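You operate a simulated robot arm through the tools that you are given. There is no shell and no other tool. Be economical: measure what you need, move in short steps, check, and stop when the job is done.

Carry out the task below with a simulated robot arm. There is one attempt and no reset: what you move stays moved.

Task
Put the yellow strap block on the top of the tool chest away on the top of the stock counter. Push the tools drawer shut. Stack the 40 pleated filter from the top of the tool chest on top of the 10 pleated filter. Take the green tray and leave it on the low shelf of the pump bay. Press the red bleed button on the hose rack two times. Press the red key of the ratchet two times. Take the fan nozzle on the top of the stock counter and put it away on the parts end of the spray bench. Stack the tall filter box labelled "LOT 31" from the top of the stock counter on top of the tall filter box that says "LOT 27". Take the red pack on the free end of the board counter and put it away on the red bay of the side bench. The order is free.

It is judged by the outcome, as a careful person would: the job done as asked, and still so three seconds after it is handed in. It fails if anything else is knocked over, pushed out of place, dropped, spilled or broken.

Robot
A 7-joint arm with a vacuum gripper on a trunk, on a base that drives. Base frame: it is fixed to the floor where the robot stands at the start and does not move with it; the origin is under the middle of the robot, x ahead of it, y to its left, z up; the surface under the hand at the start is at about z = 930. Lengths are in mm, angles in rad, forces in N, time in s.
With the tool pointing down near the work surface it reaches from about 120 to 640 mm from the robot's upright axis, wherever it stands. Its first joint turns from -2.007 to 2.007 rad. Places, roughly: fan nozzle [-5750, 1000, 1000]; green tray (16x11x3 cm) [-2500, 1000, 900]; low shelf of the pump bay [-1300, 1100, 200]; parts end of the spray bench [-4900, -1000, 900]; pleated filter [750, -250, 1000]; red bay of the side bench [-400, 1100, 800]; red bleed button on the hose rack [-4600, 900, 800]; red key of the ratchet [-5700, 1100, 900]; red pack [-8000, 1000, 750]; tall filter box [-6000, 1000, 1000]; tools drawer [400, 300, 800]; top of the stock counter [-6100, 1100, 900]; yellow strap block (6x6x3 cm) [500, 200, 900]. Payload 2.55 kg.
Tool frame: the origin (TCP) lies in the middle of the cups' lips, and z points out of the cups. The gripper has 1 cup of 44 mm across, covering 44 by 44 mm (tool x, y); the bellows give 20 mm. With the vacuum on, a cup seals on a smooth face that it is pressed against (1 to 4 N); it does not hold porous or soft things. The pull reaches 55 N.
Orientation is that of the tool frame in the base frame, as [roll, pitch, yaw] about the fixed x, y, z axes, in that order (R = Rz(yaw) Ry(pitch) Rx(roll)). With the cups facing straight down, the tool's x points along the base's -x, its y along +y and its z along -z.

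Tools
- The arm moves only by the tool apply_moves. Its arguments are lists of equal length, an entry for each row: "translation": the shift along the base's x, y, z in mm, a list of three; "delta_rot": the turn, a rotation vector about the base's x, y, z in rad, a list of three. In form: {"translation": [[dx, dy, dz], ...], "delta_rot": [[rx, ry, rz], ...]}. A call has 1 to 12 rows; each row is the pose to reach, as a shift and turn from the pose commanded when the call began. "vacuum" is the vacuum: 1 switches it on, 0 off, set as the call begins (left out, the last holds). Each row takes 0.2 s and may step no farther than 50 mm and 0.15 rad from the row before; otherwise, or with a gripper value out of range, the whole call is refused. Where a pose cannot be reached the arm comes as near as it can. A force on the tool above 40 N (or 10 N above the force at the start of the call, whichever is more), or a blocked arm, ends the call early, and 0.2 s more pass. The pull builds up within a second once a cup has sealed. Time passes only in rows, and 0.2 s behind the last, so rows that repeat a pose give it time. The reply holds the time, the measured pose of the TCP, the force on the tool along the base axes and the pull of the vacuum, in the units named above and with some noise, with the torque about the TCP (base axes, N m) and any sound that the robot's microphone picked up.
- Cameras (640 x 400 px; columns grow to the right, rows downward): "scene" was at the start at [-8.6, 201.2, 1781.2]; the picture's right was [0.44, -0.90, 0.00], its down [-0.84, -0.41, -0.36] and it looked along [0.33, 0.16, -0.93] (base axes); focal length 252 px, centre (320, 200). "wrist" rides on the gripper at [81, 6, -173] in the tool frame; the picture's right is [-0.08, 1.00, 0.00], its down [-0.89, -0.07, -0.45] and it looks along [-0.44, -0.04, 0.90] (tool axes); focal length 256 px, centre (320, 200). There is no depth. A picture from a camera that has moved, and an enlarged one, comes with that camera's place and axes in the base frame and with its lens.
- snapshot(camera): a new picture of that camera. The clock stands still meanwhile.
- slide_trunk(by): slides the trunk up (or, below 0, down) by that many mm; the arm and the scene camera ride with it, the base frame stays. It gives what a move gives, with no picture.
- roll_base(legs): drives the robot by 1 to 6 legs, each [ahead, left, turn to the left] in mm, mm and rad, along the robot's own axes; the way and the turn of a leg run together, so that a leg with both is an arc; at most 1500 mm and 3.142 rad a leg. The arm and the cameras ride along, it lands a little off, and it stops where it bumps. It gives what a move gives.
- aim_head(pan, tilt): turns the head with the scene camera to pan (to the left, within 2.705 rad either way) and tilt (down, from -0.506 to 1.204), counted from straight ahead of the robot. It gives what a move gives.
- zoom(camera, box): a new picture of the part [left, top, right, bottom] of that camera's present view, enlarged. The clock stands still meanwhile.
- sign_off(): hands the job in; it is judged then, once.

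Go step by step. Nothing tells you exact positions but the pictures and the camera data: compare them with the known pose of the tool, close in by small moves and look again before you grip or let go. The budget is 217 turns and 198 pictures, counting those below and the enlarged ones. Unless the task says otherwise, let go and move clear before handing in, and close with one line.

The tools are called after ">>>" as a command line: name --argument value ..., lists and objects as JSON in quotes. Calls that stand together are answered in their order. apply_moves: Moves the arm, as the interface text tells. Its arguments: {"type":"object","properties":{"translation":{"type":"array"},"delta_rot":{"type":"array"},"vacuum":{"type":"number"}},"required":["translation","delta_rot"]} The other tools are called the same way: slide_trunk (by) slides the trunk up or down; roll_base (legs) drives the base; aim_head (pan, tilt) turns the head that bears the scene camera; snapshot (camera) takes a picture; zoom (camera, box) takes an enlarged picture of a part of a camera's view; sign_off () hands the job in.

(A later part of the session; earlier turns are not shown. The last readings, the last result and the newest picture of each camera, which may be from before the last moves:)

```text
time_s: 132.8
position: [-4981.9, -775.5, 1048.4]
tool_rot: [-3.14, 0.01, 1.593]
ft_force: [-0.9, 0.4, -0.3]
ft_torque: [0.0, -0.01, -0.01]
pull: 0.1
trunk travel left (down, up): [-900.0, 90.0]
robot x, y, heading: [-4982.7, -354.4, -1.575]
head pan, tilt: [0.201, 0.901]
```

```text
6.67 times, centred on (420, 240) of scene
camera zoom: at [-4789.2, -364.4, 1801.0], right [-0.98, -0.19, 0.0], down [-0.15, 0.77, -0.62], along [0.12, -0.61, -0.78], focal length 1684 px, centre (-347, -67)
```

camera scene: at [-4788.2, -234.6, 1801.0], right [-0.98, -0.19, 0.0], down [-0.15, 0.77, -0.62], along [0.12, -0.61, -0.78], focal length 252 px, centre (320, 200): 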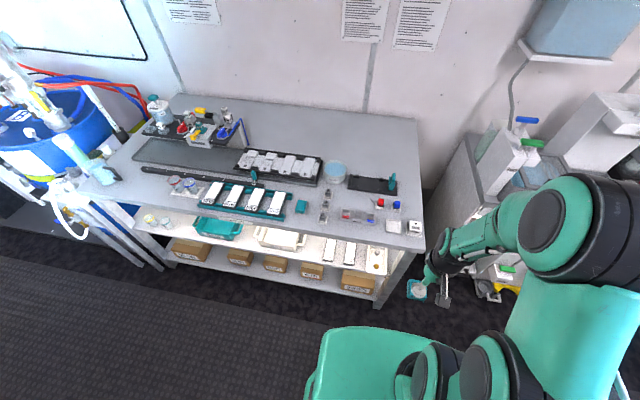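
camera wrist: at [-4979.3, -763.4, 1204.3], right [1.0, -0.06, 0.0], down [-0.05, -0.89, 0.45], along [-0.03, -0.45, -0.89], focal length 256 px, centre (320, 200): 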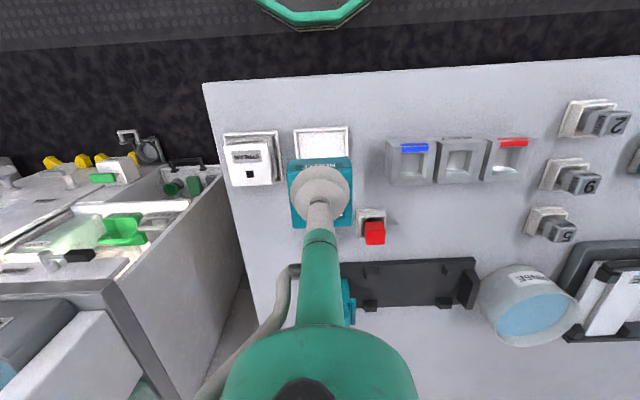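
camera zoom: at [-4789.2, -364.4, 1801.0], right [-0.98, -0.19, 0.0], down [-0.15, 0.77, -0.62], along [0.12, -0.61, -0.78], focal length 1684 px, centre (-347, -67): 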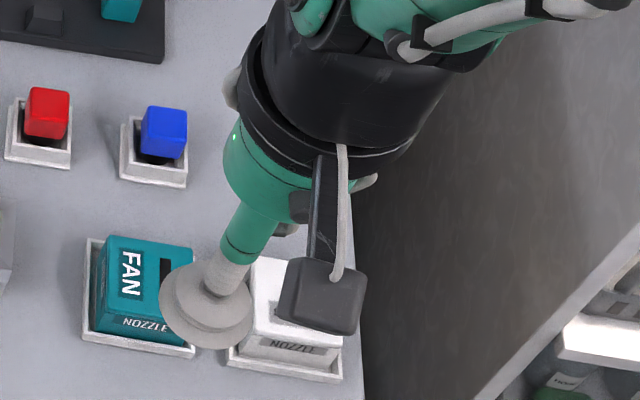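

Nozzle is in its pad. Next the hose rack's bleed button: reverse, turn around and look.

>>> roll_base --legs '[[-350, 0, 0], [0, 0, 3.14], [0, -380, 0]]'

>>> snapshot --camera "scene"

>>> snapshot --camera "wrist"

```text
time_s: 144.4
position: [-4595.8, 419.8, 1048.1]
tool_rot: [-3.139, 0.006, -1.556]
ft_force: [0.0, -0.2, -0.6]
ft_torque: [0.04, 0.03, 0.01]
pull: 0.1
trunk travel left (down, up): [-900.0, 90.0]
robot x, y, heading: [-4603.9, -6.3, 1.55]
head pan, tilt: [0.201, 0.901]
```

```text
125 pictures are left
camera scene: at [-4790.1, 10.9, 1801.1], right [0.98, 0.18, 0.0], down [0.14, -0.77, -0.62], along [-0.11, 0.61, -0.78], focal length 252 px, centre (320, 200)
```

scene: 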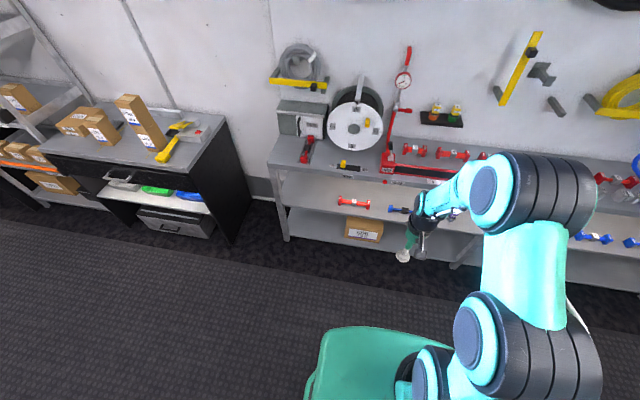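

```text
124 pictures are left
camera wrist: at [-4601.4, 337.6, 1220.0], right [-1.0, 0.06, 0.0], down [0.06, 0.89, 0.45], along [0.03, 0.45, -0.89], focal length 256 px, centre (320, 200)
```

wrist: 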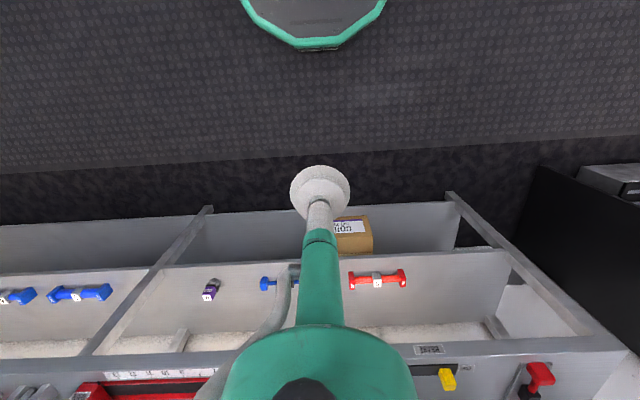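

>>> zoom --camera "scene" --box '[260, 120, 480, 250]'

>>> zoom --camera "scene" --box '[350, 30, 470, 180]'

```text
2.91 times, centred on (370, 185) of scene
camera zoom: at [-4790.1, 10.9, 1801.1], right [0.98, 0.18, 0.0], down [0.14, -0.77, -0.62], along [-0.11, 0.61, -0.78], focal length 735 px, centre (174, 244)
```

zoom: 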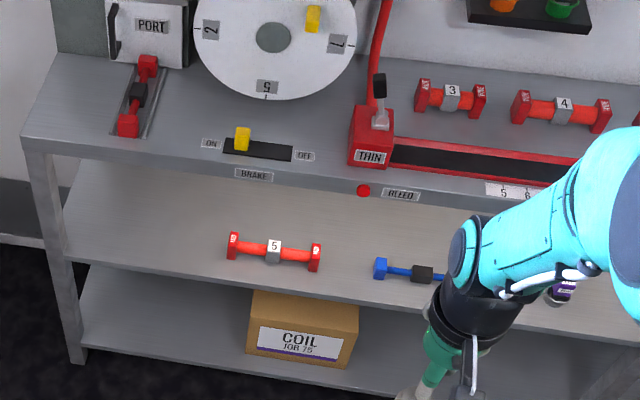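

```text
2.67 times, centred on (410, 105) of scene
camera zoom: at [-4790.1, 10.9, 1801.1], right [0.98, 0.18, 0.0], down [0.14, -0.77, -0.62], along [-0.11, 0.61, -0.78], focal length 674 px, centre (80, 453)
```

zoom: 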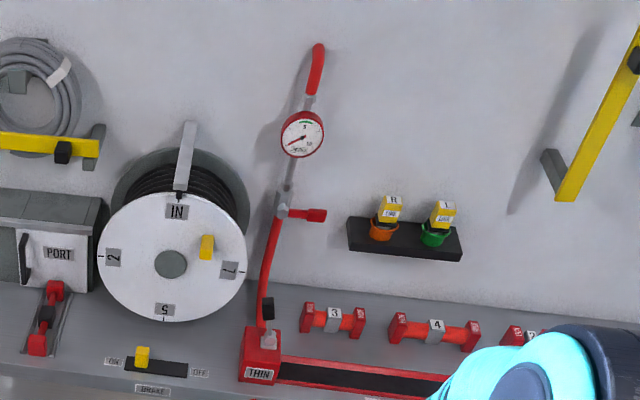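

The red bleed button is on the front fascia of the rack, about (−4622, 925, 857), pressed along +y. I'll lower the trunk and turn the tool horizontal in free space.

>>> slide_trunk --by -200

>>> apply_moves --translation '[[0, 10, 0], [0, 25, 0], [0, 40, 0], [0, 60, 0], [0, 80, 0], [0, 100, 0], [0, 115, 0], [0, 130, 0], [0, 140, 0], [0, 150, 0], [0, 150, 0]]' --delta_rot '[[0.145, 0, 0], [0.29, 0, 0], [0.435, 0, 0], [0.58, 0, 0], [0.725, 0, 0], [0.87, 0, 0], [1.015, 0, 0], [1.16, 0, 0], [1.305, 0, 0], [1.45, 0, 0], [1.57, 0, 0]]'

>>> snapshot --camera "scene"

>>> snapshot --camera "wrist"

```text
time_s: 146.6
position: [-4595.1, 420.7, 847.8]
tool_rot: [-3.14, 0.007, -1.554]
ft_force: [-0.4, -0.1, 0.2]
ft_torque: [-0.01, 0.03, -0.01]
pull: 0.1
trunk travel left (down, up): [-700.0, 290.0]
robot x, y, heading: [-4598.3, -7.5, 1.558]
head pan, tilt: [0.201, 0.901]
```

```text
time_s: 149.0
position: [-4595.8, 570.5, 849.3]
tool_rot: [-1.027, 1.553, 0.543]
ft_force: [0.1, 0.5, -0.5]
ft_torque: [-0.02, 0.01, -0.01]
pull: 0.0
trunk travel left (down, up): [-700.0, 290.0]
robot x, y, heading: [-4602.4, -6.9, 1.553]
head pan, tilt: [0.201, 0.901]
```

```text
121 pictures are left
camera scene: at [-4790.4, 11.3, 1601.1], right [0.98, 0.18, 0.0], down [0.14, -0.77, -0.62], along [-0.11, 0.61, -0.78], focal length 252 px, centre (320, 200)
```

scene: 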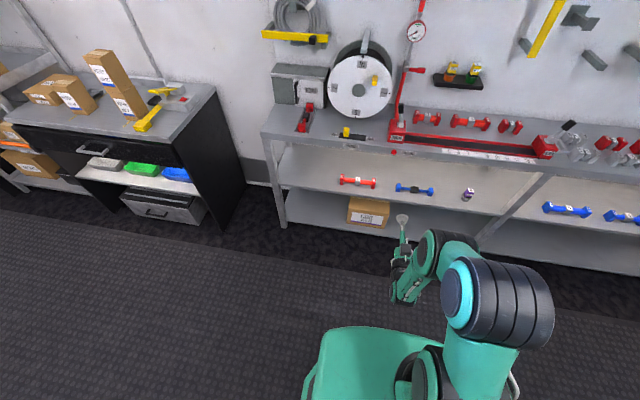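

```text
120 pictures are left
camera wrist: at [-4601.6, 398.5, 766.0], right [-1.0, 0.0, 0.06], down [0.06, -0.45, 0.89], along [0.03, 0.89, 0.45], focal length 256 px, centre (320, 200)
```

wrist: 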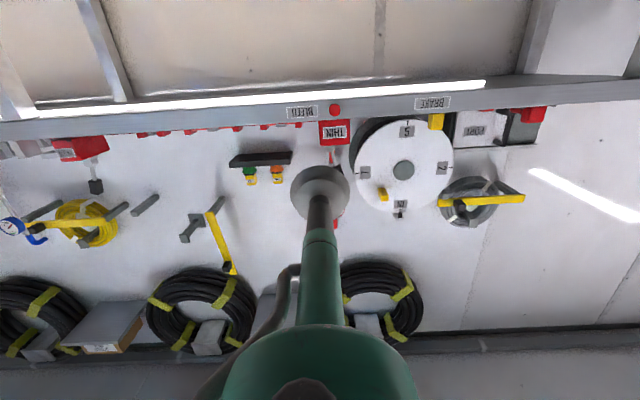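

>>> zoom --camera "scene" --box '[340, 110, 460, 190]'

>>> zoom --camera "wrist" --box '[270, 70, 400, 150]'

```text
5.00 times, centred on (400, 150) of scene
camera zoom: at [-4790.4, 11.3, 1601.1], right [0.98, 0.18, 0.0], down [0.14, -0.77, -0.62], along [-0.11, 0.61, -0.78], focal length 1263 px, centre (-80, 450)
```

zoom: 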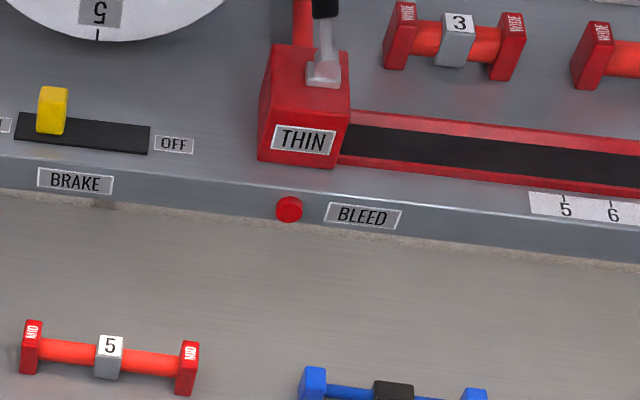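

```text
4.92 times, centred on (335, 110) of wrist
camera zoom: at [-4601.6, 398.5, 766.0], right [-1.0, 0.0, 0.06], down [0.06, -0.45, 0.89], along [0.03, 0.89, 0.45], focal length 1260 px, centre (246, 643)
```

zoom: 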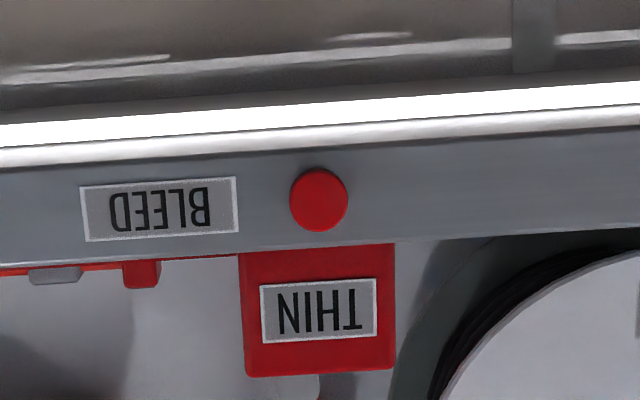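

Button at (−4625, 941, 839). Drive 270 mm ahead, then align.

>>> roll_base --legs '[[270, 0, 0]]'

>>> snapshot --camera "wrist"

>>> snapshot --camera "scene"

```text
time_s: 150.9
position: [-4590.4, 841.8, 847.4]
tool_rot: [-1.235, 1.556, 0.329]
ft_force: [-0.2, -0.1, 0.2]
ft_torque: [0.03, 0.01, -0.02]
pull: 0.1
trunk travel left (down, up): [-700.0, 290.0]
robot x, y, heading: [-4596.3, 265.4, 1.552]
head pan, tilt: [0.201, 0.901]
```

```text
117 pictures are left
camera wrist: at [-4596.0, 668.9, 765.7], right [-1.0, 0.0, 0.06], down [0.06, -0.45, 0.89], along [0.03, 0.89, 0.45], focal length 256 px, centre (320, 200)
```

wrist: 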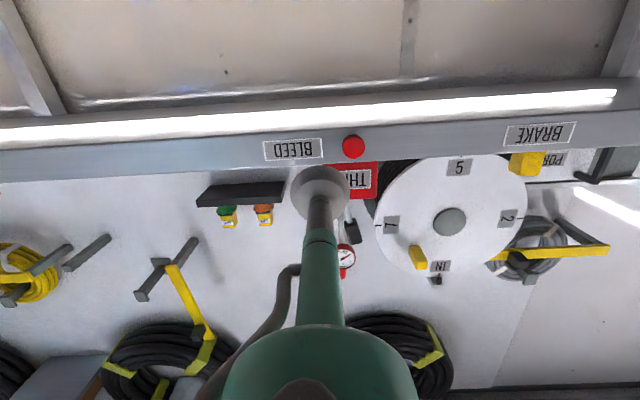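

```text
116 pictures are left
camera scene: at [-4785.9, 283.3, 1601.0], right [0.98, 0.18, 0.0], down [0.14, -0.77, -0.62], along [-0.11, 0.61, -0.78], focal length 252 px, centre (320, 200)
```

scene: 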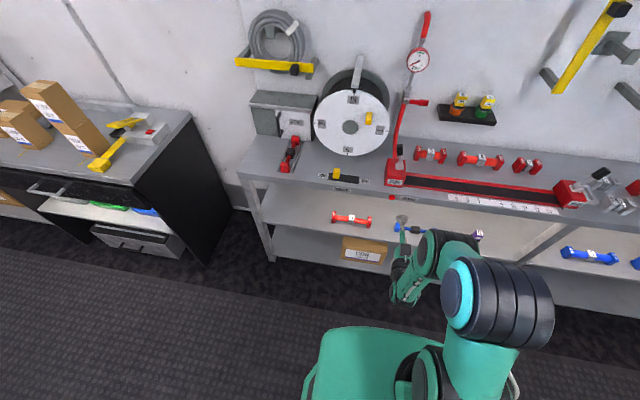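

>>> apply_moves --translation '[[-15, 20, -4], [-29, 40, -7], [-29, 65, -7], [-29, 78, -7]]' --delta_rot '[[0, 0, 0], [0, 0, 0], [0, 0, 0], [0, 0, 0]]'

>>> snapshot --camera "wrist"

>>> zoom --camera "scene" --box '[360, 170, 440, 230]'

```text
time_s: 151.9
position: [-4617.9, 920.2, 842.6]
tool_rot: [-1.208, 1.556, 0.357]
ft_force: [0.6, -0.1, -0.5]
ft_torque: [0.02, 0.01, 0.03]
pull: 0.1
trunk travel left (down, up): [-700.0, 290.0]
robot x, y, heading: [-4599.7, 263.6, 1.552]
head pan, tilt: [0.201, 0.901]
```

```text
115 pictures are left
camera wrist: at [-4624.5, 747.3, 760.6], right [-1.0, 0.0, 0.06], down [0.06, -0.45, 0.89], along [0.03, 0.89, 0.45], focal length 256 px, centre (320, 200)
```

wrist: 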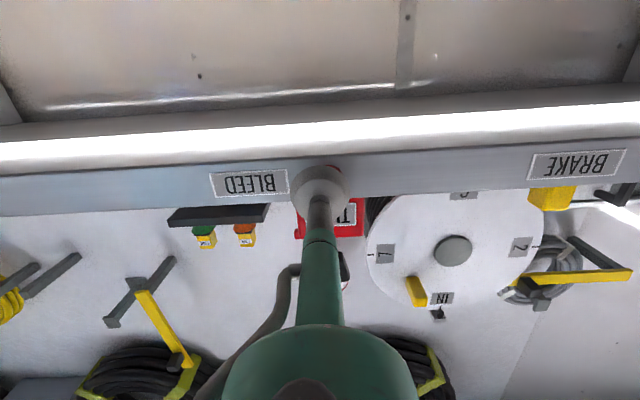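

```text
6.67 times, centred on (400, 200) of scene
camera zoom: at [-4785.9, 282.1, 1601.0], right [0.98, 0.18, 0.0], down [0.14, -0.77, -0.62], along [-0.11, 0.61, -0.78], focal length 1684 px, centre (-213, 200)
```

zoom: 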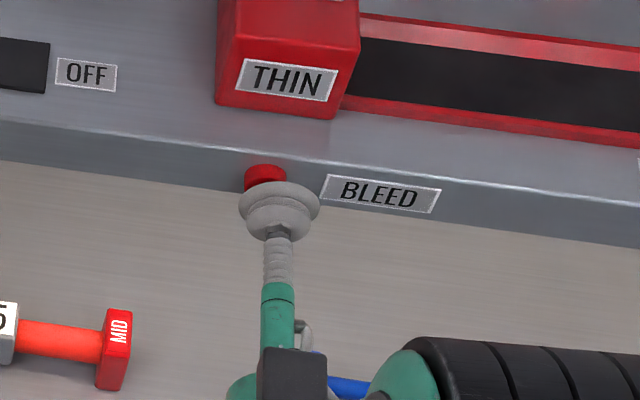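

Aligned; press forward gently.

>>> apply_moves --translation '[[-2, 6, -1], [-2, 11, -1], [-2, 15, -1], [-2, 18, -1]]' --delta_rot '[[0, 0, 0], [0, 0, 0], [0, 0, 0], [0, 0, 0]]'

```text
time_s: 152.9
position: [-4620.6, 937.4, 839.6]
tool_rot: [-1.192, 1.555, 0.374]
ft_force: [-0.3, 0.1, -0.3]
ft_torque: [0.03, 0.01, -0.01]
pull: 0.1
trunk travel left (down, up): [-700.0, 290.0]
robot x, y, heading: [-4598.6, 266.6, 1.556]
head pan, tilt: [0.201, 0.901]
```

>>> apply_moves --translation '[[0, 3, 0], [0, 6, 0], [0, 8, 0]]' --delta_rot '[[0, 0, 0], [0, 0, 0], [0, 0, 0]]'

```text
time_s: 153.7
position: [-4619.1, 943.1, 839.2]
tool_rot: [-1.234, 1.554, 0.332]
ft_force: [0.2, -0.5, -0.4]
ft_torque: [0.01, 0.0, 0.01]
pull: 0.1
trunk travel left (down, up): [-700.0, 290.0]
robot x, y, heading: [-4595.0, 262.9, 1.553]
head pan, tilt: [0.201, 0.901]
```

>>> apply_moves --translation '[[0, 3, 0], [0, 5, 0], [0, 7, 0]]' --delta_rot '[[0, 0, 0], [0, 0, 0], [0, 0, 0]]'

>>> zoom --camera "scene" --box '[370, 180, 420, 220]'

```text
time_s: 154.5
position: [-4620.7, 951.3, 840.7]
tool_rot: [-1.218, 1.555, 0.349]
ft_force: [0.7, -2.9, -0.5]
ft_torque: [0.01, 0.01, 0.02]
pull: 0.1
trunk travel left (down, up): [-700.0, 290.0]
robot x, y, heading: [-4593.4, 265.3, 1.55]
head pan, tilt: [0.201, 0.901]
```

```text
10.00 times, centred on (395, 200) of scene
camera zoom: at [-4785.9, 281.7, 1601.0], right [0.98, 0.18, 0.0], down [0.14, -0.77, -0.62], along [-0.11, 0.61, -0.78], focal length 2526 px, centre (-430, 200)
```

zoom: 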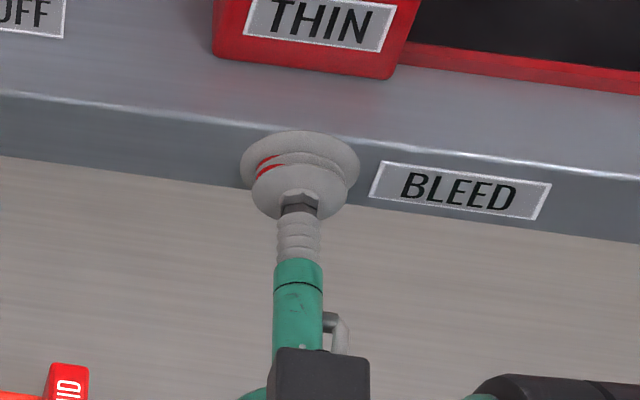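

Force is building (2.9 N); go a few mm further for the click.

>>> apply_moves --translation '[[0, 2, 0], [0, 4, 0], [0, 6, 0]]' --delta_rot '[[0, 0, 0], [0, 0, 0], [0, 0, 0]]'

```text
time_s: 155.3
position: [-4620.4, 957.8, 839.8]
tool_rot: [-1.198, 1.555, 0.369]
ft_force: [0.2, -3.9, -0.9]
ft_torque: [0.03, -0.01, 0.01]
pull: 0.0
trunk travel left (down, up): [-700.0, 290.0]
robot x, y, heading: [-4592.6, 264.8, 1.551]
head pan, tilt: [0.201, 0.901]
```

>>> apply_moves --translation '[[0, 2, 0], [0, 4, 0], [0, 6, 0]]' --delta_rot '[[0, 0, 0], [0, 0, 0], [0, 0, 0]]'

>>> zoom --camera "scene" --box '[370, 180, 420, 220]'

```text
time_s: 156.1
position: [-4619.6, 962.7, 839.4]
tool_rot: [-1.245, 1.556, 0.319]
ft_force: [0.5, -7.6, -1.6]
ft_torque: [0.0, 0.03, 0.0]
pull: 0.2
trunk travel left (down, up): [-700.0, 290.0]
robot x, y, heading: [-4597.0, 263.4, 1.553]
head pan, tilt: [0.201, 0.901]
```

```text
10.00 times, centred on (395, 200) of scene
camera zoom: at [-4785.8, 281.0, 1601.0], right [0.98, 0.18, 0.0], down [0.14, -0.77, -0.62], along [-0.11, 0.61, -0.78], focal length 2526 px, centre (-430, 200)
```

zoom: 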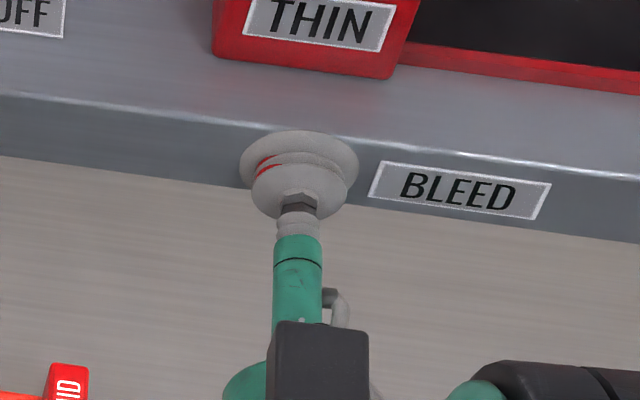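

The cup's hollow swallowed the button: lips rest on the fascia. Back off and offset the cup downwards ~18 mm so its rim lands on the button.

>>> apply_moves --translation '[[0, -20, 0], [0, -40, 0], [-5, -40, -18], [-5, -30, -18], [-5, -24, -18]]' --delta_rot '[[0, 0, 0], [0, 0, 0], [0, 0, 0], [0, 0, 0], [0, 0, 0]]'

>>> zoom --camera "scene" --box '[370, 180, 420, 220]'

>>> zoom --camera "wrist" --box '[260, 130, 380, 230]'

```text
time_s: 157.3
position: [-4623.9, 940.7, 821.5]
tool_rot: [-1.214, 1.555, 0.353]
ft_force: [0.3, -1.1, 0.0]
ft_torque: [0.03, 0.01, 0.0]
pull: 0.0
trunk travel left (down, up): [-700.0, 290.0]
robot x, y, heading: [-4591.8, 261.2, 1.553]
head pan, tilt: [0.201, 0.901]
```

```text
10.00 times, centred on (395, 200) of scene
camera zoom: at [-4785.9, 282.3, 1601.0], right [0.98, 0.18, 0.0], down [0.14, -0.77, -0.62], along [-0.11, 0.61, -0.78], focal length 2526 px, centre (-430, 200)
```

zoom: 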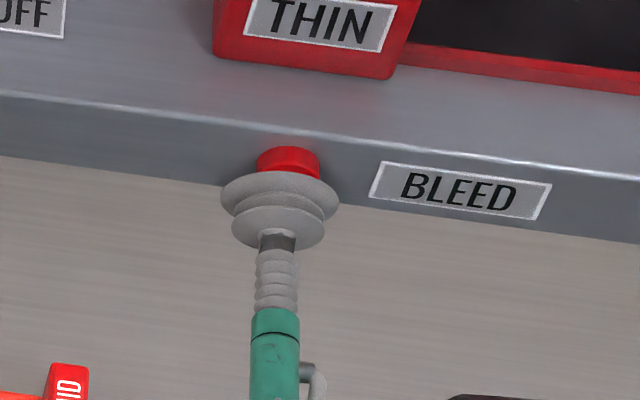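

```text
4.00 times, centred on (320, 180) of wrist
camera zoom: at [-4631.5, 767.9, 740.3], right [-1.0, 0.0, 0.06], down [0.06, -0.45, 0.89], along [0.03, 0.89, 0.45], focal length 1024 px, centre (320, 280)
```

zoom: 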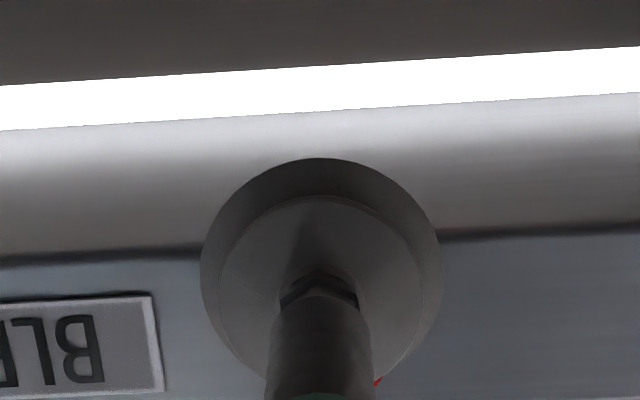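

Now only the upper rim meets the button. Press.

>>> apply_moves --translation '[[-2, 3, 0], [-2, 6, 0], [-2, 9, 0]]' --delta_rot '[[0, 0, 0], [0, 0, 0], [0, 0, 0]]'

```text
time_s: 158.1
position: [-4626.7, 949.7, 822.0]
tool_rot: [-1.178, 1.553, 0.386]
ft_force: [0.3, -2.1, -0.1]
ft_torque: [0.04, -0.01, 0.01]
pull: 0.0
trunk travel left (down, up): [-700.0, 290.0]
robot x, y, heading: [-4592.7, 262.9, 1.555]
head pan, tilt: [0.201, 0.901]
heard: click
```

One click. Back off and press again.

>>> apply_moves --translation '[[0, -10, 0], [0, -22, 0], [0, -22, 0], [0, -22, 0]]' --delta_rot '[[0, 0, 0], [0, 0, 0], [0, 0, 0], [0, 0, 0]]'

>>> apply_moves --translation '[[0, 13, 0], [0, 17, 0], [0, 20, 0], [0, 22, 0]]' --delta_rot '[[0, 0, 0], [0, 0, 0], [0, 0, 0], [0, 0, 0]]'

```text
time_s: 159.1
position: [-4627.8, 926.2, 822.1]
tool_rot: [-1.183, 1.556, 0.381]
ft_force: [0.1, 0.0, -0.3]
ft_torque: [0.02, 0.01, 0.01]
pull: 0.0
trunk travel left (down, up): [-700.0, 290.0]
robot x, y, heading: [-4595.2, 262.3, 1.553]
head pan, tilt: [0.201, 0.901]
```

```text
time_s: 160.1
position: [-4627.3, 948.2, 822.3]
tool_rot: [-1.204, 1.555, 0.363]
ft_force: [0.2, -2.2, 0.1]
ft_torque: [0.09, -0.01, -0.02]
pull: 0.0
trunk travel left (down, up): [-700.0, 290.0]
robot x, y, heading: [-4594.5, 267.1, 1.555]
head pan, tilt: [0.201, 0.901]
heard: click
```

Bleed button done twice. Back off, restore the tool to vertical, and head for the red pack.

>>> roll_base --legs '[[-270, 0, 0]]'

>>> apply_moves --translation '[[0, -20, 0], [0, -40, 0], [0, -60, 0], [0, -80, 0], [0, -110, 0], [0, -140, 0], [0, -165, 0], [0, -190, 0], [0, -210, 0], [0, -230, 0], [0, -230, 0]]' --delta_rot '[[-0.145, 0, 0], [-0.29, 0, 0], [-0.435, 0, 0], [-0.58, 0, 0], [-0.725, 0, 0], [-0.87, 0, 0], [-1.015, 0, 0], [-1.16, 0, 0], [-1.305, 0, 0], [-1.45, 0, 0], [-1.57, 0, 0]]'

>>> slide_trunk --by 200

>>> roll_base --legs '[[0, 1450, 0], [0, 1450, 0]]'

>>> aim_head --pan 0.4 --tilt 0.7

>>> snapshot --camera "scene"

```text
time_s: 162.0
position: [-4632.8, 679.1, 822.0]
tool_rot: [-1.136, 1.552, 0.432]
ft_force: [0.1, 0.2, 0.5]
ft_torque: [-0.03, 0.0, 0.04]
pull: 0.1
trunk travel left (down, up): [-700.0, 290.0]
robot x, y, heading: [-4599.3, -2.6, 1.552]
head pan, tilt: [0.201, 0.901]
```

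```text
time_s: 164.4
position: [-4630.6, 450.2, 820.3]
tool_rot: [-3.138, 0.003, -1.558]
ft_force: [-0.4, 0.0, 0.0]
ft_torque: [-0.05, 0.0, 0.01]
pull: 0.1
out of reach, approached as far as the arm can: row 9, 10
trunk travel left (down, up): [-700.0, 290.0]
robot x, y, heading: [-4602.5, -1.3, 1.556]
head pan, tilt: [0.201, 0.901]
```

```text
time_s: 166.6
position: [-4631.8, 450.0, 1020.5]
tool_rot: [-3.139, 0.006, -1.556]
ft_force: [0.4, -0.3, -0.1]
ft_torque: [0.02, -0.04, 0.02]
pull: 0.0
trunk travel left (down, up): [-900.0, 90.0]
robot x, y, heading: [-4601.1, -5.2, 1.556]
head pan, tilt: [0.201, 0.901]
```

```text
time_s: 180.6
position: [-7518.7, 527.0, 1020.0]
tool_rot: [-3.137, 0.007, -1.565]
ft_force: [0.3, 0.6, 0.4]
ft_torque: [-0.04, -0.01, 0.03]
pull: 0.0
trunk travel left (down, up): [-900.0, 90.0]
robot x, y, heading: [-7490.5, 67.6, 1.543]
head pan, tilt: [0.201, 0.901]
```

```text
time_s: 181.3
position: [-7518.6, 525.7, 1020.5]
tool_rot: [-3.139, 0.006, -1.563]
ft_force: [-0.5, 0.2, 0.4]
ft_torque: [-0.03, 0.01, 0.03]
pull: 0.0
trunk travel left (down, up): [-900.0, 90.0]
robot x, y, heading: [-7491.6, 71.3, 1.545]
head pan, tilt: [0.4, 0.7]
```

```text
109 pictures are left
camera scene: at [-7699.2, 95.0, 1817.1], right [0.93, 0.36, 0.0], down [0.23, -0.6, -0.76], along [-0.28, 0.71, -0.64], focal length 252 px, centre (320, 200)
```

scene: 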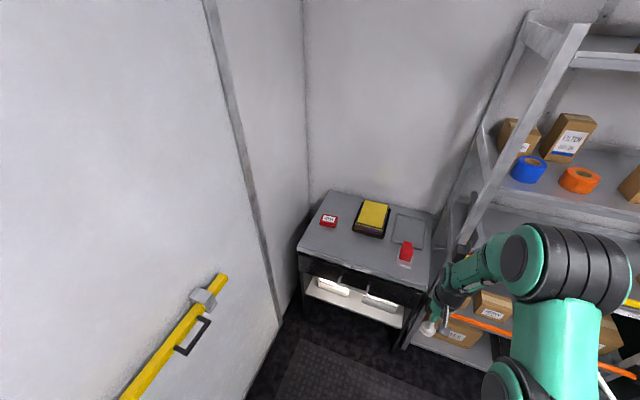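

>>> zoom --camera "scene" --box '[280, 170, 460, 350]'

```text
2.22 times, centred on (370, 260) of scene
camera zoom: at [-7699.2, 95.0, 1817.1], right [0.93, 0.36, 0.0], down [0.23, -0.6, -0.76], along [-0.28, 0.71, -0.64], focal length 561 px, centre (209, 67)
```

zoom: 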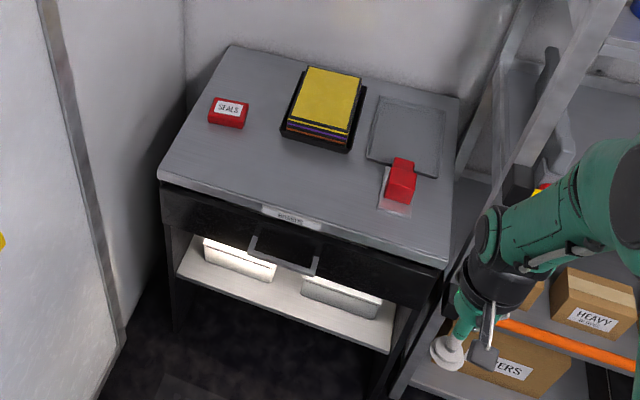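

The red pack (labelled SEALS) is on the free, door-side end of the board counter. Move nearer, keeping clear of the left wall (x≈−8235).

>>> roll_base --legs '[[0, 350, 0.02], [320, 0, 0]]'

>>> apply_moves --translation '[[-45, 0, 10], [-90, 0, 20], [-130, 0, 30]]' --delta_rot '[[0, 0, 0], [0, 0, 0], [0, 0, 0]]'

>>> snapshot --camera "wrist"

>>> snapshot --camera "scene"

```text
time_s: 185.3
position: [-7869.8, 858.1, 1020.9]
tool_rot: [-3.14, 0.007, -1.547]
ft_force: [-0.2, 0.7, 0.0]
ft_torque: [-0.02, 0.0, 0.0]
pull: 0.2
trunk travel left (down, up): [-900.0, 90.0]
robot x, y, heading: [-7833.2, 403.0, 1.569]
head pan, tilt: [0.4, 0.7]
```

```text
time_s: 186.1
position: [-8002.4, 859.3, 1050.6]
tool_rot: [-3.136, 0.007, -1.547]
ft_force: [0.0, -0.2, -0.5]
ft_torque: [0.03, -0.06, -0.01]
pull: 0.1
trunk travel left (down, up): [-900.0, 90.0]
robot x, y, heading: [-7832.5, 405.8, 1.564]
head pan, tilt: [0.4, 0.7]
```

```text
107 pictures are left
camera wrist: at [-8008.5, 776.0, 1223.1], right [-1.0, 0.05, 0.0], down [0.05, 0.89, 0.45], along [0.03, 0.45, -0.89], focal length 256 px, centre (320, 200)
```

wrist: 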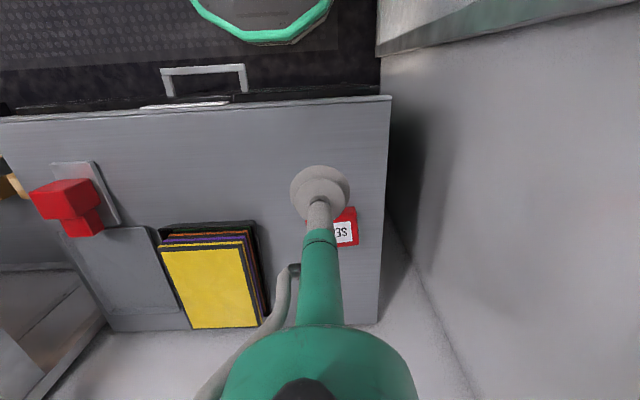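

```text
106 pictures are left
camera scene: at [-8044.9, 423.5, 1816.9], right [0.92, 0.38, 0.0], down [0.25, -0.59, -0.76], along [-0.29, 0.71, -0.64], focal length 252 px, centre (320, 200)
```

scene: 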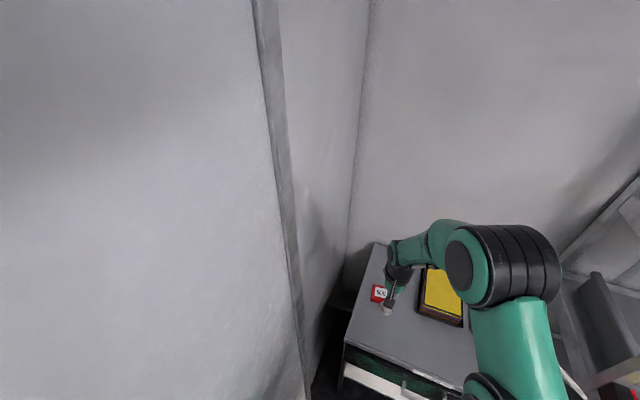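

>>> zoom --camera "scene" --box '[340, 260, 440, 330]'

```text
5.71 times, centred on (390, 295) of scene
camera zoom: at [-8044.9, 423.5, 1816.9], right [0.92, 0.38, 0.0], down [0.25, -0.59, -0.76], along [-0.29, 0.71, -0.64], focal length 1443 px, centre (-80, -343)
```

zoom: 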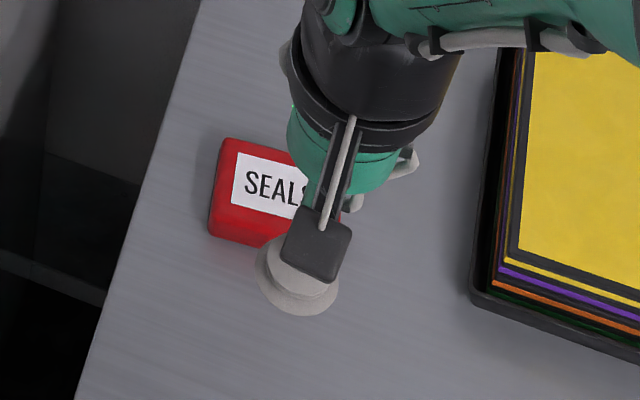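

>>> apply_moves --translation '[[-5, 40, -10], [-10, 80, -30], [-10, 110, -60], [-10, 125, -90]]' --delta_rot '[[0, 0, 0], [0, 0, 0], [0, 0, 0], [0, 0, 0]]'

>>> snapshot --camera "wrist"

>>> zoom --camera "scene" --box '[340, 260, 440, 330]'

```text
time_s: 187.1
position: [-8010.8, 984.3, 960.7]
tool_rot: [-3.137, 0.009, -1.546]
ft_force: [-0.5, 0.4, 0.4]
ft_torque: [-0.03, 0.03, -0.03]
pull: 0.1
trunk travel left (down, up): [-900.0, 90.0]
robot x, y, heading: [-7831.5, 403.4, 1.563]
head pan, tilt: [0.4, 0.7]
```

```text
104 pictures are left
camera wrist: at [-8016.7, 901.8, 1132.9], right [-1.0, 0.05, 0.0], down [0.05, 0.89, 0.45], along [0.03, 0.45, -0.89], focal length 256 px, centre (320, 200)
```

wrist: 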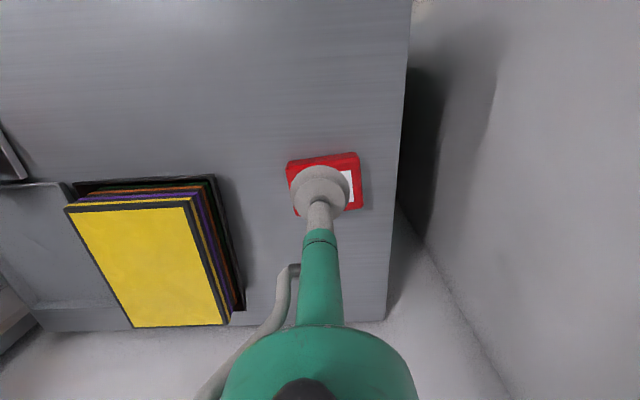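

```text
5.71 times, centred on (390, 295) of scene
camera zoom: at [-8043.6, 425.4, 1817.1], right [0.92, 0.38, 0.0], down [0.25, -0.6, -0.76], along [-0.29, 0.71, -0.64], focal length 1443 px, centre (-80, -343)
```

zoom: 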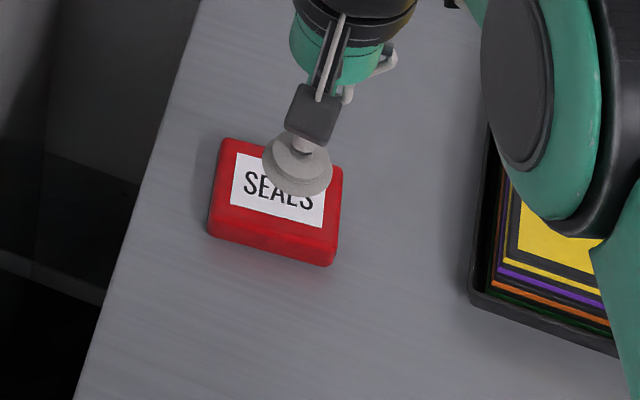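

Pack centre ≈(−8016,1004). Adjust and descend with vacuum.

>>> apply_moves --translation '[[-3, 10, -20], [-5, 19, -45], [-5, 19, -58], [-5, 19, -64], [-5, 19, -69], [-5, 19, -73]]' --delta_rot '[[0, 0, 0], [0, 0, 0], [0, 0, 0], [0, 0, 0], [0, 0, 0], [0, 0, 0]]' --vacuum 1

```text
time_s: 188.5
position: [-8015.8, 1002.4, 886.2]
tool_rot: [-3.139, 0.007, -1.545]
ft_force: [0.0, 0.1, -0.1]
ft_torque: [-0.01, 0.0, 0.02]
pull: 0.0
trunk travel left (down, up): [-900.0, 90.0]
robot x, y, heading: [-7834.4, 407.0, 1.566]
head pan, tilt: [0.4, 0.7]
```

>>> apply_moves --translation '[[0, 0, -4], [0, 0, -8], [0, 0, -12], [0, 0, -16], [0, 0, -20]]' --delta_rot '[[0, 0, 0], [0, 0, 0], [0, 0, 0], [0, 0, 0], [0, 0, 0]]'

>>> zoom --camera "scene" --box '[340, 260, 440, 330]'

```text
time_s: 189.7
position: [-8014.4, 1002.8, 866.3]
tool_rot: [-3.136, 0.006, -1.548]
ft_force: [0.6, -0.5, -0.3]
ft_torque: [-0.04, 0.03, 0.0]
pull: 0.1
trunk travel left (down, up): [-900.0, 90.0]
robot x, y, heading: [-7835.4, 405.0, 1.565]
head pan, tilt: [0.4, 0.7]
```

```text
5.71 times, centred on (390, 295) of scene
camera zoom: at [-8043.2, 424.4, 1817.2], right [0.92, 0.38, 0.0], down [0.25, -0.6, -0.76], along [-0.29, 0.71, -0.64], focal length 1443 px, centre (-80, -343)
```

zoom: 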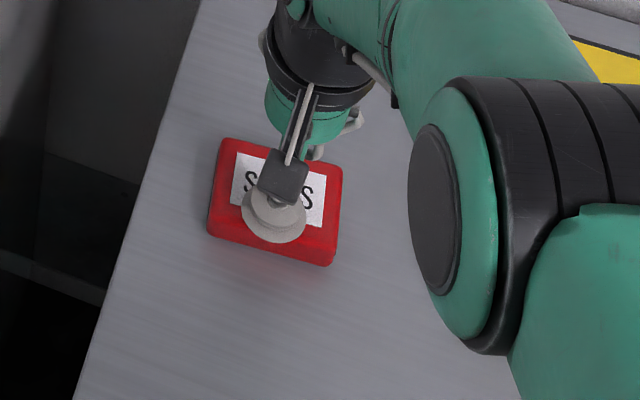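

The pack is lower than assumed, so its centre is further back (~(−8015,1025)). Raise, drive 45 mm closer and realign.

>>> apply_moves --translation '[[0, -10, 20], [0, -25, 40]]' --delta_rot '[[0, 0, 0], [0, 0, 0]]'

>>> roll_base --legs '[[45, 0, 0]]'

>>> snapshot --camera "wrist"

```text
time_s: 190.3
position: [-8015.1, 976.3, 907.7]
tool_rot: [-3.138, 0.007, -1.546]
ft_force: [-0.2, -0.2, 0.3]
ft_torque: [0.0, -0.02, 0.0]
pull: 0.1
trunk travel left (down, up): [-900.0, 90.0]
robot x, y, heading: [-7834.4, 400.2, 1.565]
head pan, tilt: [0.4, 0.7]
```

```text
time_s: 191.2
position: [-8014.8, 1022.4, 906.9]
tool_rot: [-3.138, 0.006, -1.544]
ft_force: [-0.2, 0.0, 0.8]
ft_torque: [-0.04, 0.01, 0.0]
pull: 0.1
trunk travel left (down, up): [-900.0, 90.0]
robot x, y, heading: [-7834.5, 454.3, 1.563]
head pan, tilt: [0.4, 0.7]
```

```text
101 pictures are left
camera wrist: at [-8021.0, 940.0, 1079.5], right [-1.0, 0.05, 0.0], down [0.05, 0.89, 0.45], along [0.03, 0.45, -0.89], focal length 256 px, centre (320, 200)
```

wrist: 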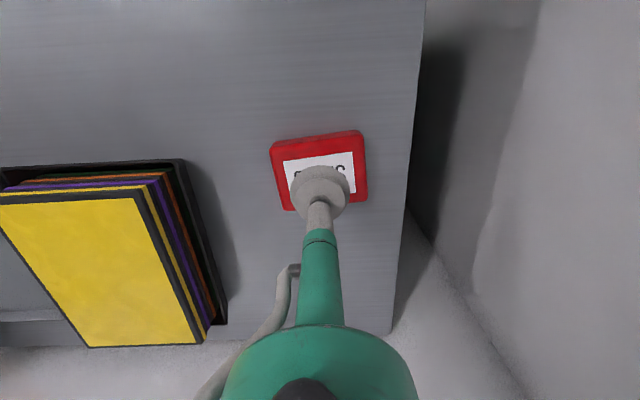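

>>> apply_moves --translation '[[0, 5, -20], [0, 5, -36], [0, 5, -44], [0, 5, -50], [0, 5, -56], [0, 5, -60]]' --delta_rot '[[0, 0, 0], [0, 0, 0], [0, 0, 0], [0, 0, 0], [0, 0, 0], [0, 0, 0]]'

>>> zoom --camera "wrist" --box '[250, 110, 390, 230]'

```text
time_s: 192.6
position: [-8014.9, 1028.3, 850.5]
tool_rot: [-3.14, 0.01, -1.545]
ft_force: [1.2, -2.0, 8.3]
ft_torque: [-0.31, 0.08, 0.07]
pull: 55.3
trunk travel left (down, up): [-900.0, 90.0]
robot x, y, heading: [-7833.8, 449.4, 1.562]
head pan, tilt: [0.4, 0.7]
```

```text
3.33 times, centred on (320, 170) of wrist
camera zoom: at [-8020.6, 944.0, 1021.7], right [-1.0, 0.05, 0.0], down [0.05, 0.89, 0.45], along [0.03, 0.45, -0.89], focal length 853 px, centre (320, 300)
```

zoom: 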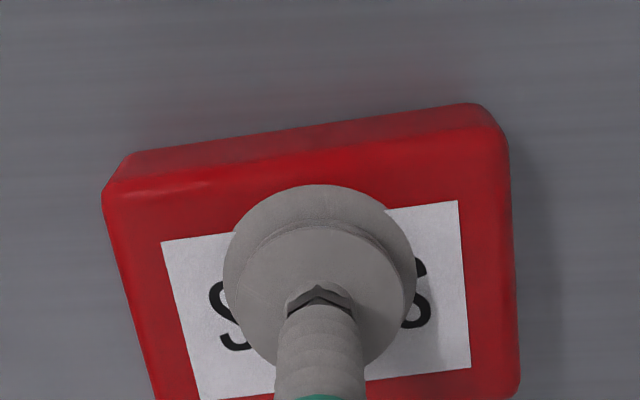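

Sealed. Lift, tuck in, and drive the length of the aisle to the side bench.

>>> apply_moves --translation '[[0, 0, 15], [0, 0, 60], [0, 0, 105], [5, -40, 130], [30, -80, 150], [60, -115, 170], [95, -145, 190], [130, -170, 200]]' --delta_rot '[[0, 0, 0], [0, 0, 0], [0, 0, 0], [0, 0, 0], [0, 0, 0], [0, 0, 0], [0, 0, 0], [0, 0, 0]]'

>>> roll_base --legs '[[-450, 0, 0], [0, 0, -1.56], [1450, 0, 0], [1450, 0, 0], [1450, 0, 0]]'

>>> aim_head --pan 0 --tilt 0.5

>>> snapshot --camera "scene"

```text
refused: row 5 steps farther than a row can; nothing moved
```

```text
time_s: 219.4
position: [-2940.5, 174.6, 848.3]
tool_rot: [-3.14, 0.008, -3.108]
ft_force: [-0.2, 0.6, 0.2]
ft_torque: [-0.02, 0.07, -0.01]
pull: 54.9
trunk travel left (down, up): [-900.0, 90.0]
robot x, y, heading: [-3515.5, -14.7, 0.004]
head pan, tilt: [0.4, 0.7]
```

```text
time_s: 220.3
position: [-2940.1, 175.9, 847.7]
tool_rot: [-3.138, 0.008, -3.11]
ft_force: [-0.4, -0.4, -0.5]
ft_torque: [0.0, 0.05, -0.01]
pull: 54.8
trunk travel left (down, up): [-900.0, 90.0]
robot x, y, heading: [-3515.2, -9.9, -0.001]
head pan, tilt: [0.0, 0.499]
```

```text
99 pictures are left
camera scene: at [-3484.4, 166.3, 1834.9], right [0.0, -1.0, 0.0], down [-0.48, 0.0, -0.88], along [0.88, 0.0, -0.48], focal length 252 px, centre (320, 200)
```

scene: 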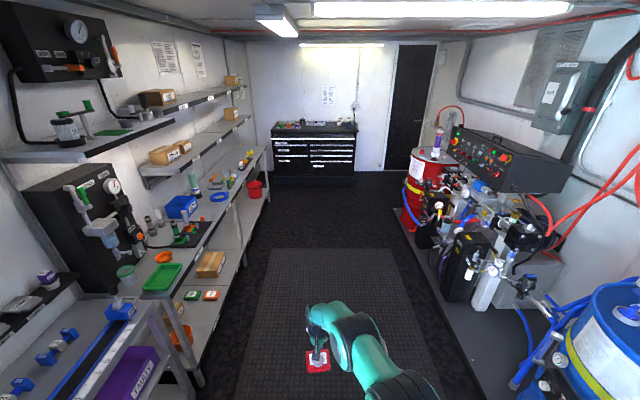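

The lift was refused yet the base drove; the pack was slid straight off the front edge of its own counter, still held, with nothing in its way. I'll raise it now before going on, and stop batching dependent moves.

>>> apply_moves --translation '[[0, 0, 45], [0, 0, 90], [-25, -20, 125], [-50, -40, 160], [-80, -60, 190], [-110, -80, 210]]' --delta_rot '[[0, 0, 0], [0, 0, 0], [0, 0, 0], [0, 0, 0], [0, 0, 0], [0, 0, 0]]'

>>> zoom --camera "scene" --box '[100, 60, 300, 320]'

>>> zoom --camera "scene" --box '[200, 110, 380, 220]'

```text
time_s: 221.7
position: [-3053.2, 92.8, 1055.6]
tool_rot: [-3.137, 0.008, -3.109]
ft_force: [-0.5, -0.1, -1.3]
ft_torque: [0.01, -0.03, -0.03]
pull: 55.3
trunk travel left (down, up): [-900.0, 90.0]
robot x, y, heading: [-3516.2, -9.3, 0.003]
head pan, tilt: [0.0, 0.499]
```

```text
1.54 times, centred on (200, 190) of scene
camera zoom: at [-3486.4, 165.1, 1835.0], right [0.0, -1.0, 0.0], down [-0.48, 0.0, -0.88], along [0.88, 0.0, -0.48], focal length 388 px, centre (505, 215)
```

zoom: 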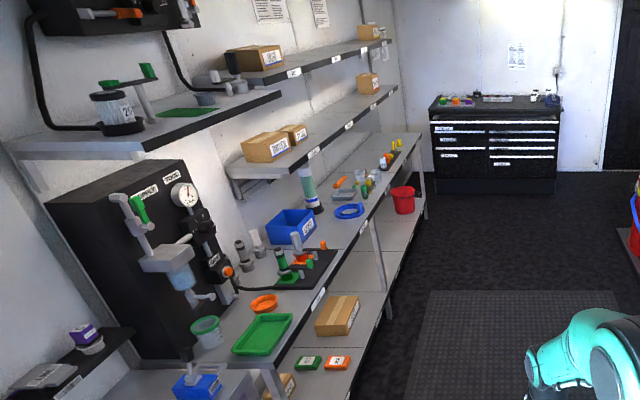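

```text
3.56 times, centred on (290, 165) of scene
camera zoom: at [-3486.4, 165.1, 1835.0], right [0.0, -1.0, 0.0], down [-0.48, 0.0, -0.88], along [0.88, 0.0, -0.48], focal length 898 px, centre (427, 324)
```

zoom: 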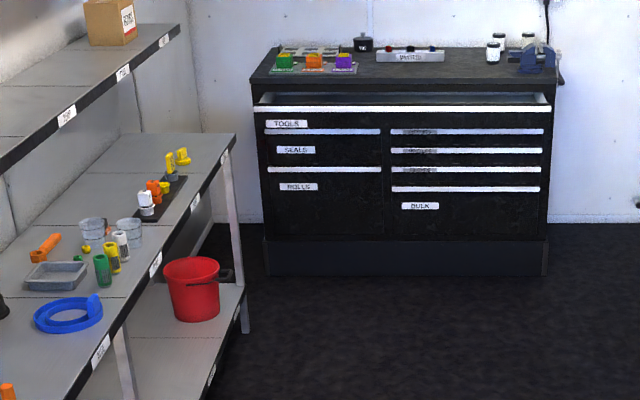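

Now continue to the side bench.

>>> roll_base --legs '[[1400, 0, 0], [1350, 0, 0]]'

>>> aim_head --pan 1.5 --tilt 0.6

>>> snapshot --camera "scene"

```text
time_s: 234.9
position: [-324.0, 81.5, 1055.8]
tool_rot: [-3.137, 0.008, -3.113]
ft_force: [0.2, -0.9, -0.5]
ft_torque: [0.01, 0.01, 0.01]
pull: 54.5
trunk travel left (down, up): [-900.0, 90.0]
robot x, y, heading: [-792.3, -19.6, -0.003]
head pan, tilt: [0.0, 0.499]
```

```text
time_s: 236.6
position: [-325.4, 82.9, 1054.5]
tool_rot: [-3.14, 0.007, -3.114]
ft_force: [0.5, -0.7, -0.2]
ft_torque: [0.01, 0.03, 0.0]
pull: 54.5
trunk travel left (down, up): [-900.0, 90.0]
robot x, y, heading: [-790.8, -15.2, -0.006]
head pan, tilt: [1.499, 0.6]
```

```text
96 pictures are left
camera scene: at [-841.5, 246.0, 1825.8], right [1.0, -0.08, 0.0], down [-0.04, -0.56, -0.83], along [0.06, 0.82, -0.56], focal length 252 px, centre (320, 200)
```

scene: 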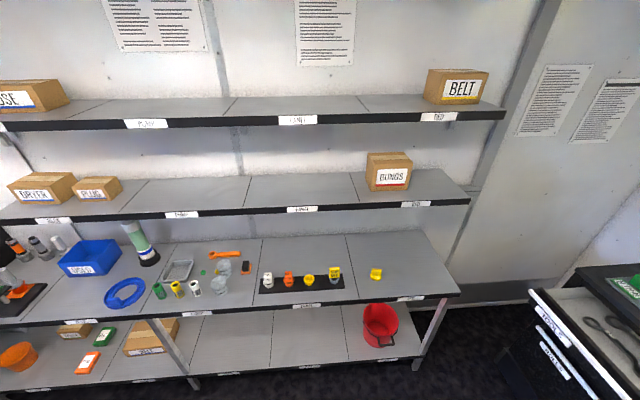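

>>> zoom --camera "scene" --box '[230, 170, 470, 300]'

>>> zoom --camera "scene" --box '[0, 270, 240, 400]'

>>> zoom --camera "scene" --box '[240, 290, 440, 400]'

```text
2.67 times, centred on (350, 235) of scene
camera zoom: at [-841.5, 246.0, 1825.8], right [1.0, -0.08, 0.0], down [-0.04, -0.56, -0.83], along [0.06, 0.82, -0.56], focal length 674 px, centre (240, 107)
```

zoom: 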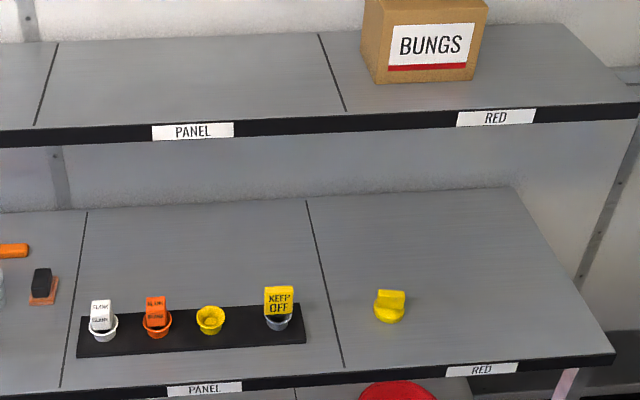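

```text
2.67 times, centred on (120, 335) of scene
camera zoom: at [-841.5, 246.0, 1825.8], right [1.0, -0.08, 0.0], down [-0.04, -0.56, -0.83], along [0.06, 0.82, -0.56], focal length 674 px, centre (853, -160)
```

zoom: 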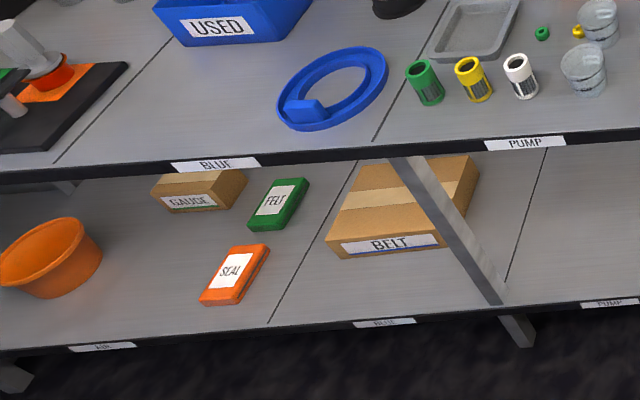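

```text
3.20 times, centred on (340, 345) of scene
camera zoom: at [-841.5, 246.0, 1825.8], right [1.0, -0.08, 0.0], down [-0.04, -0.56, -0.83], along [0.06, 0.82, -0.56], focal length 808 px, centre (256, -264)
```

zoom: 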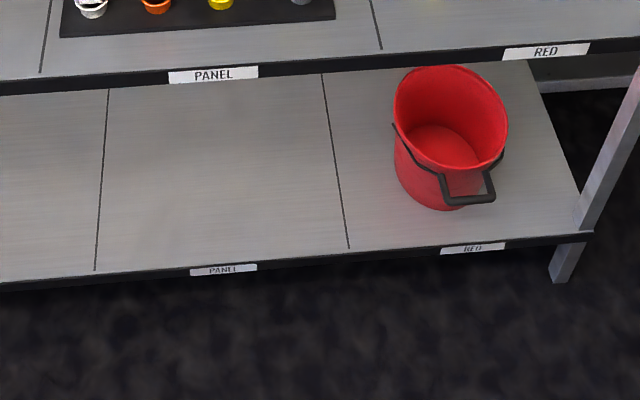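

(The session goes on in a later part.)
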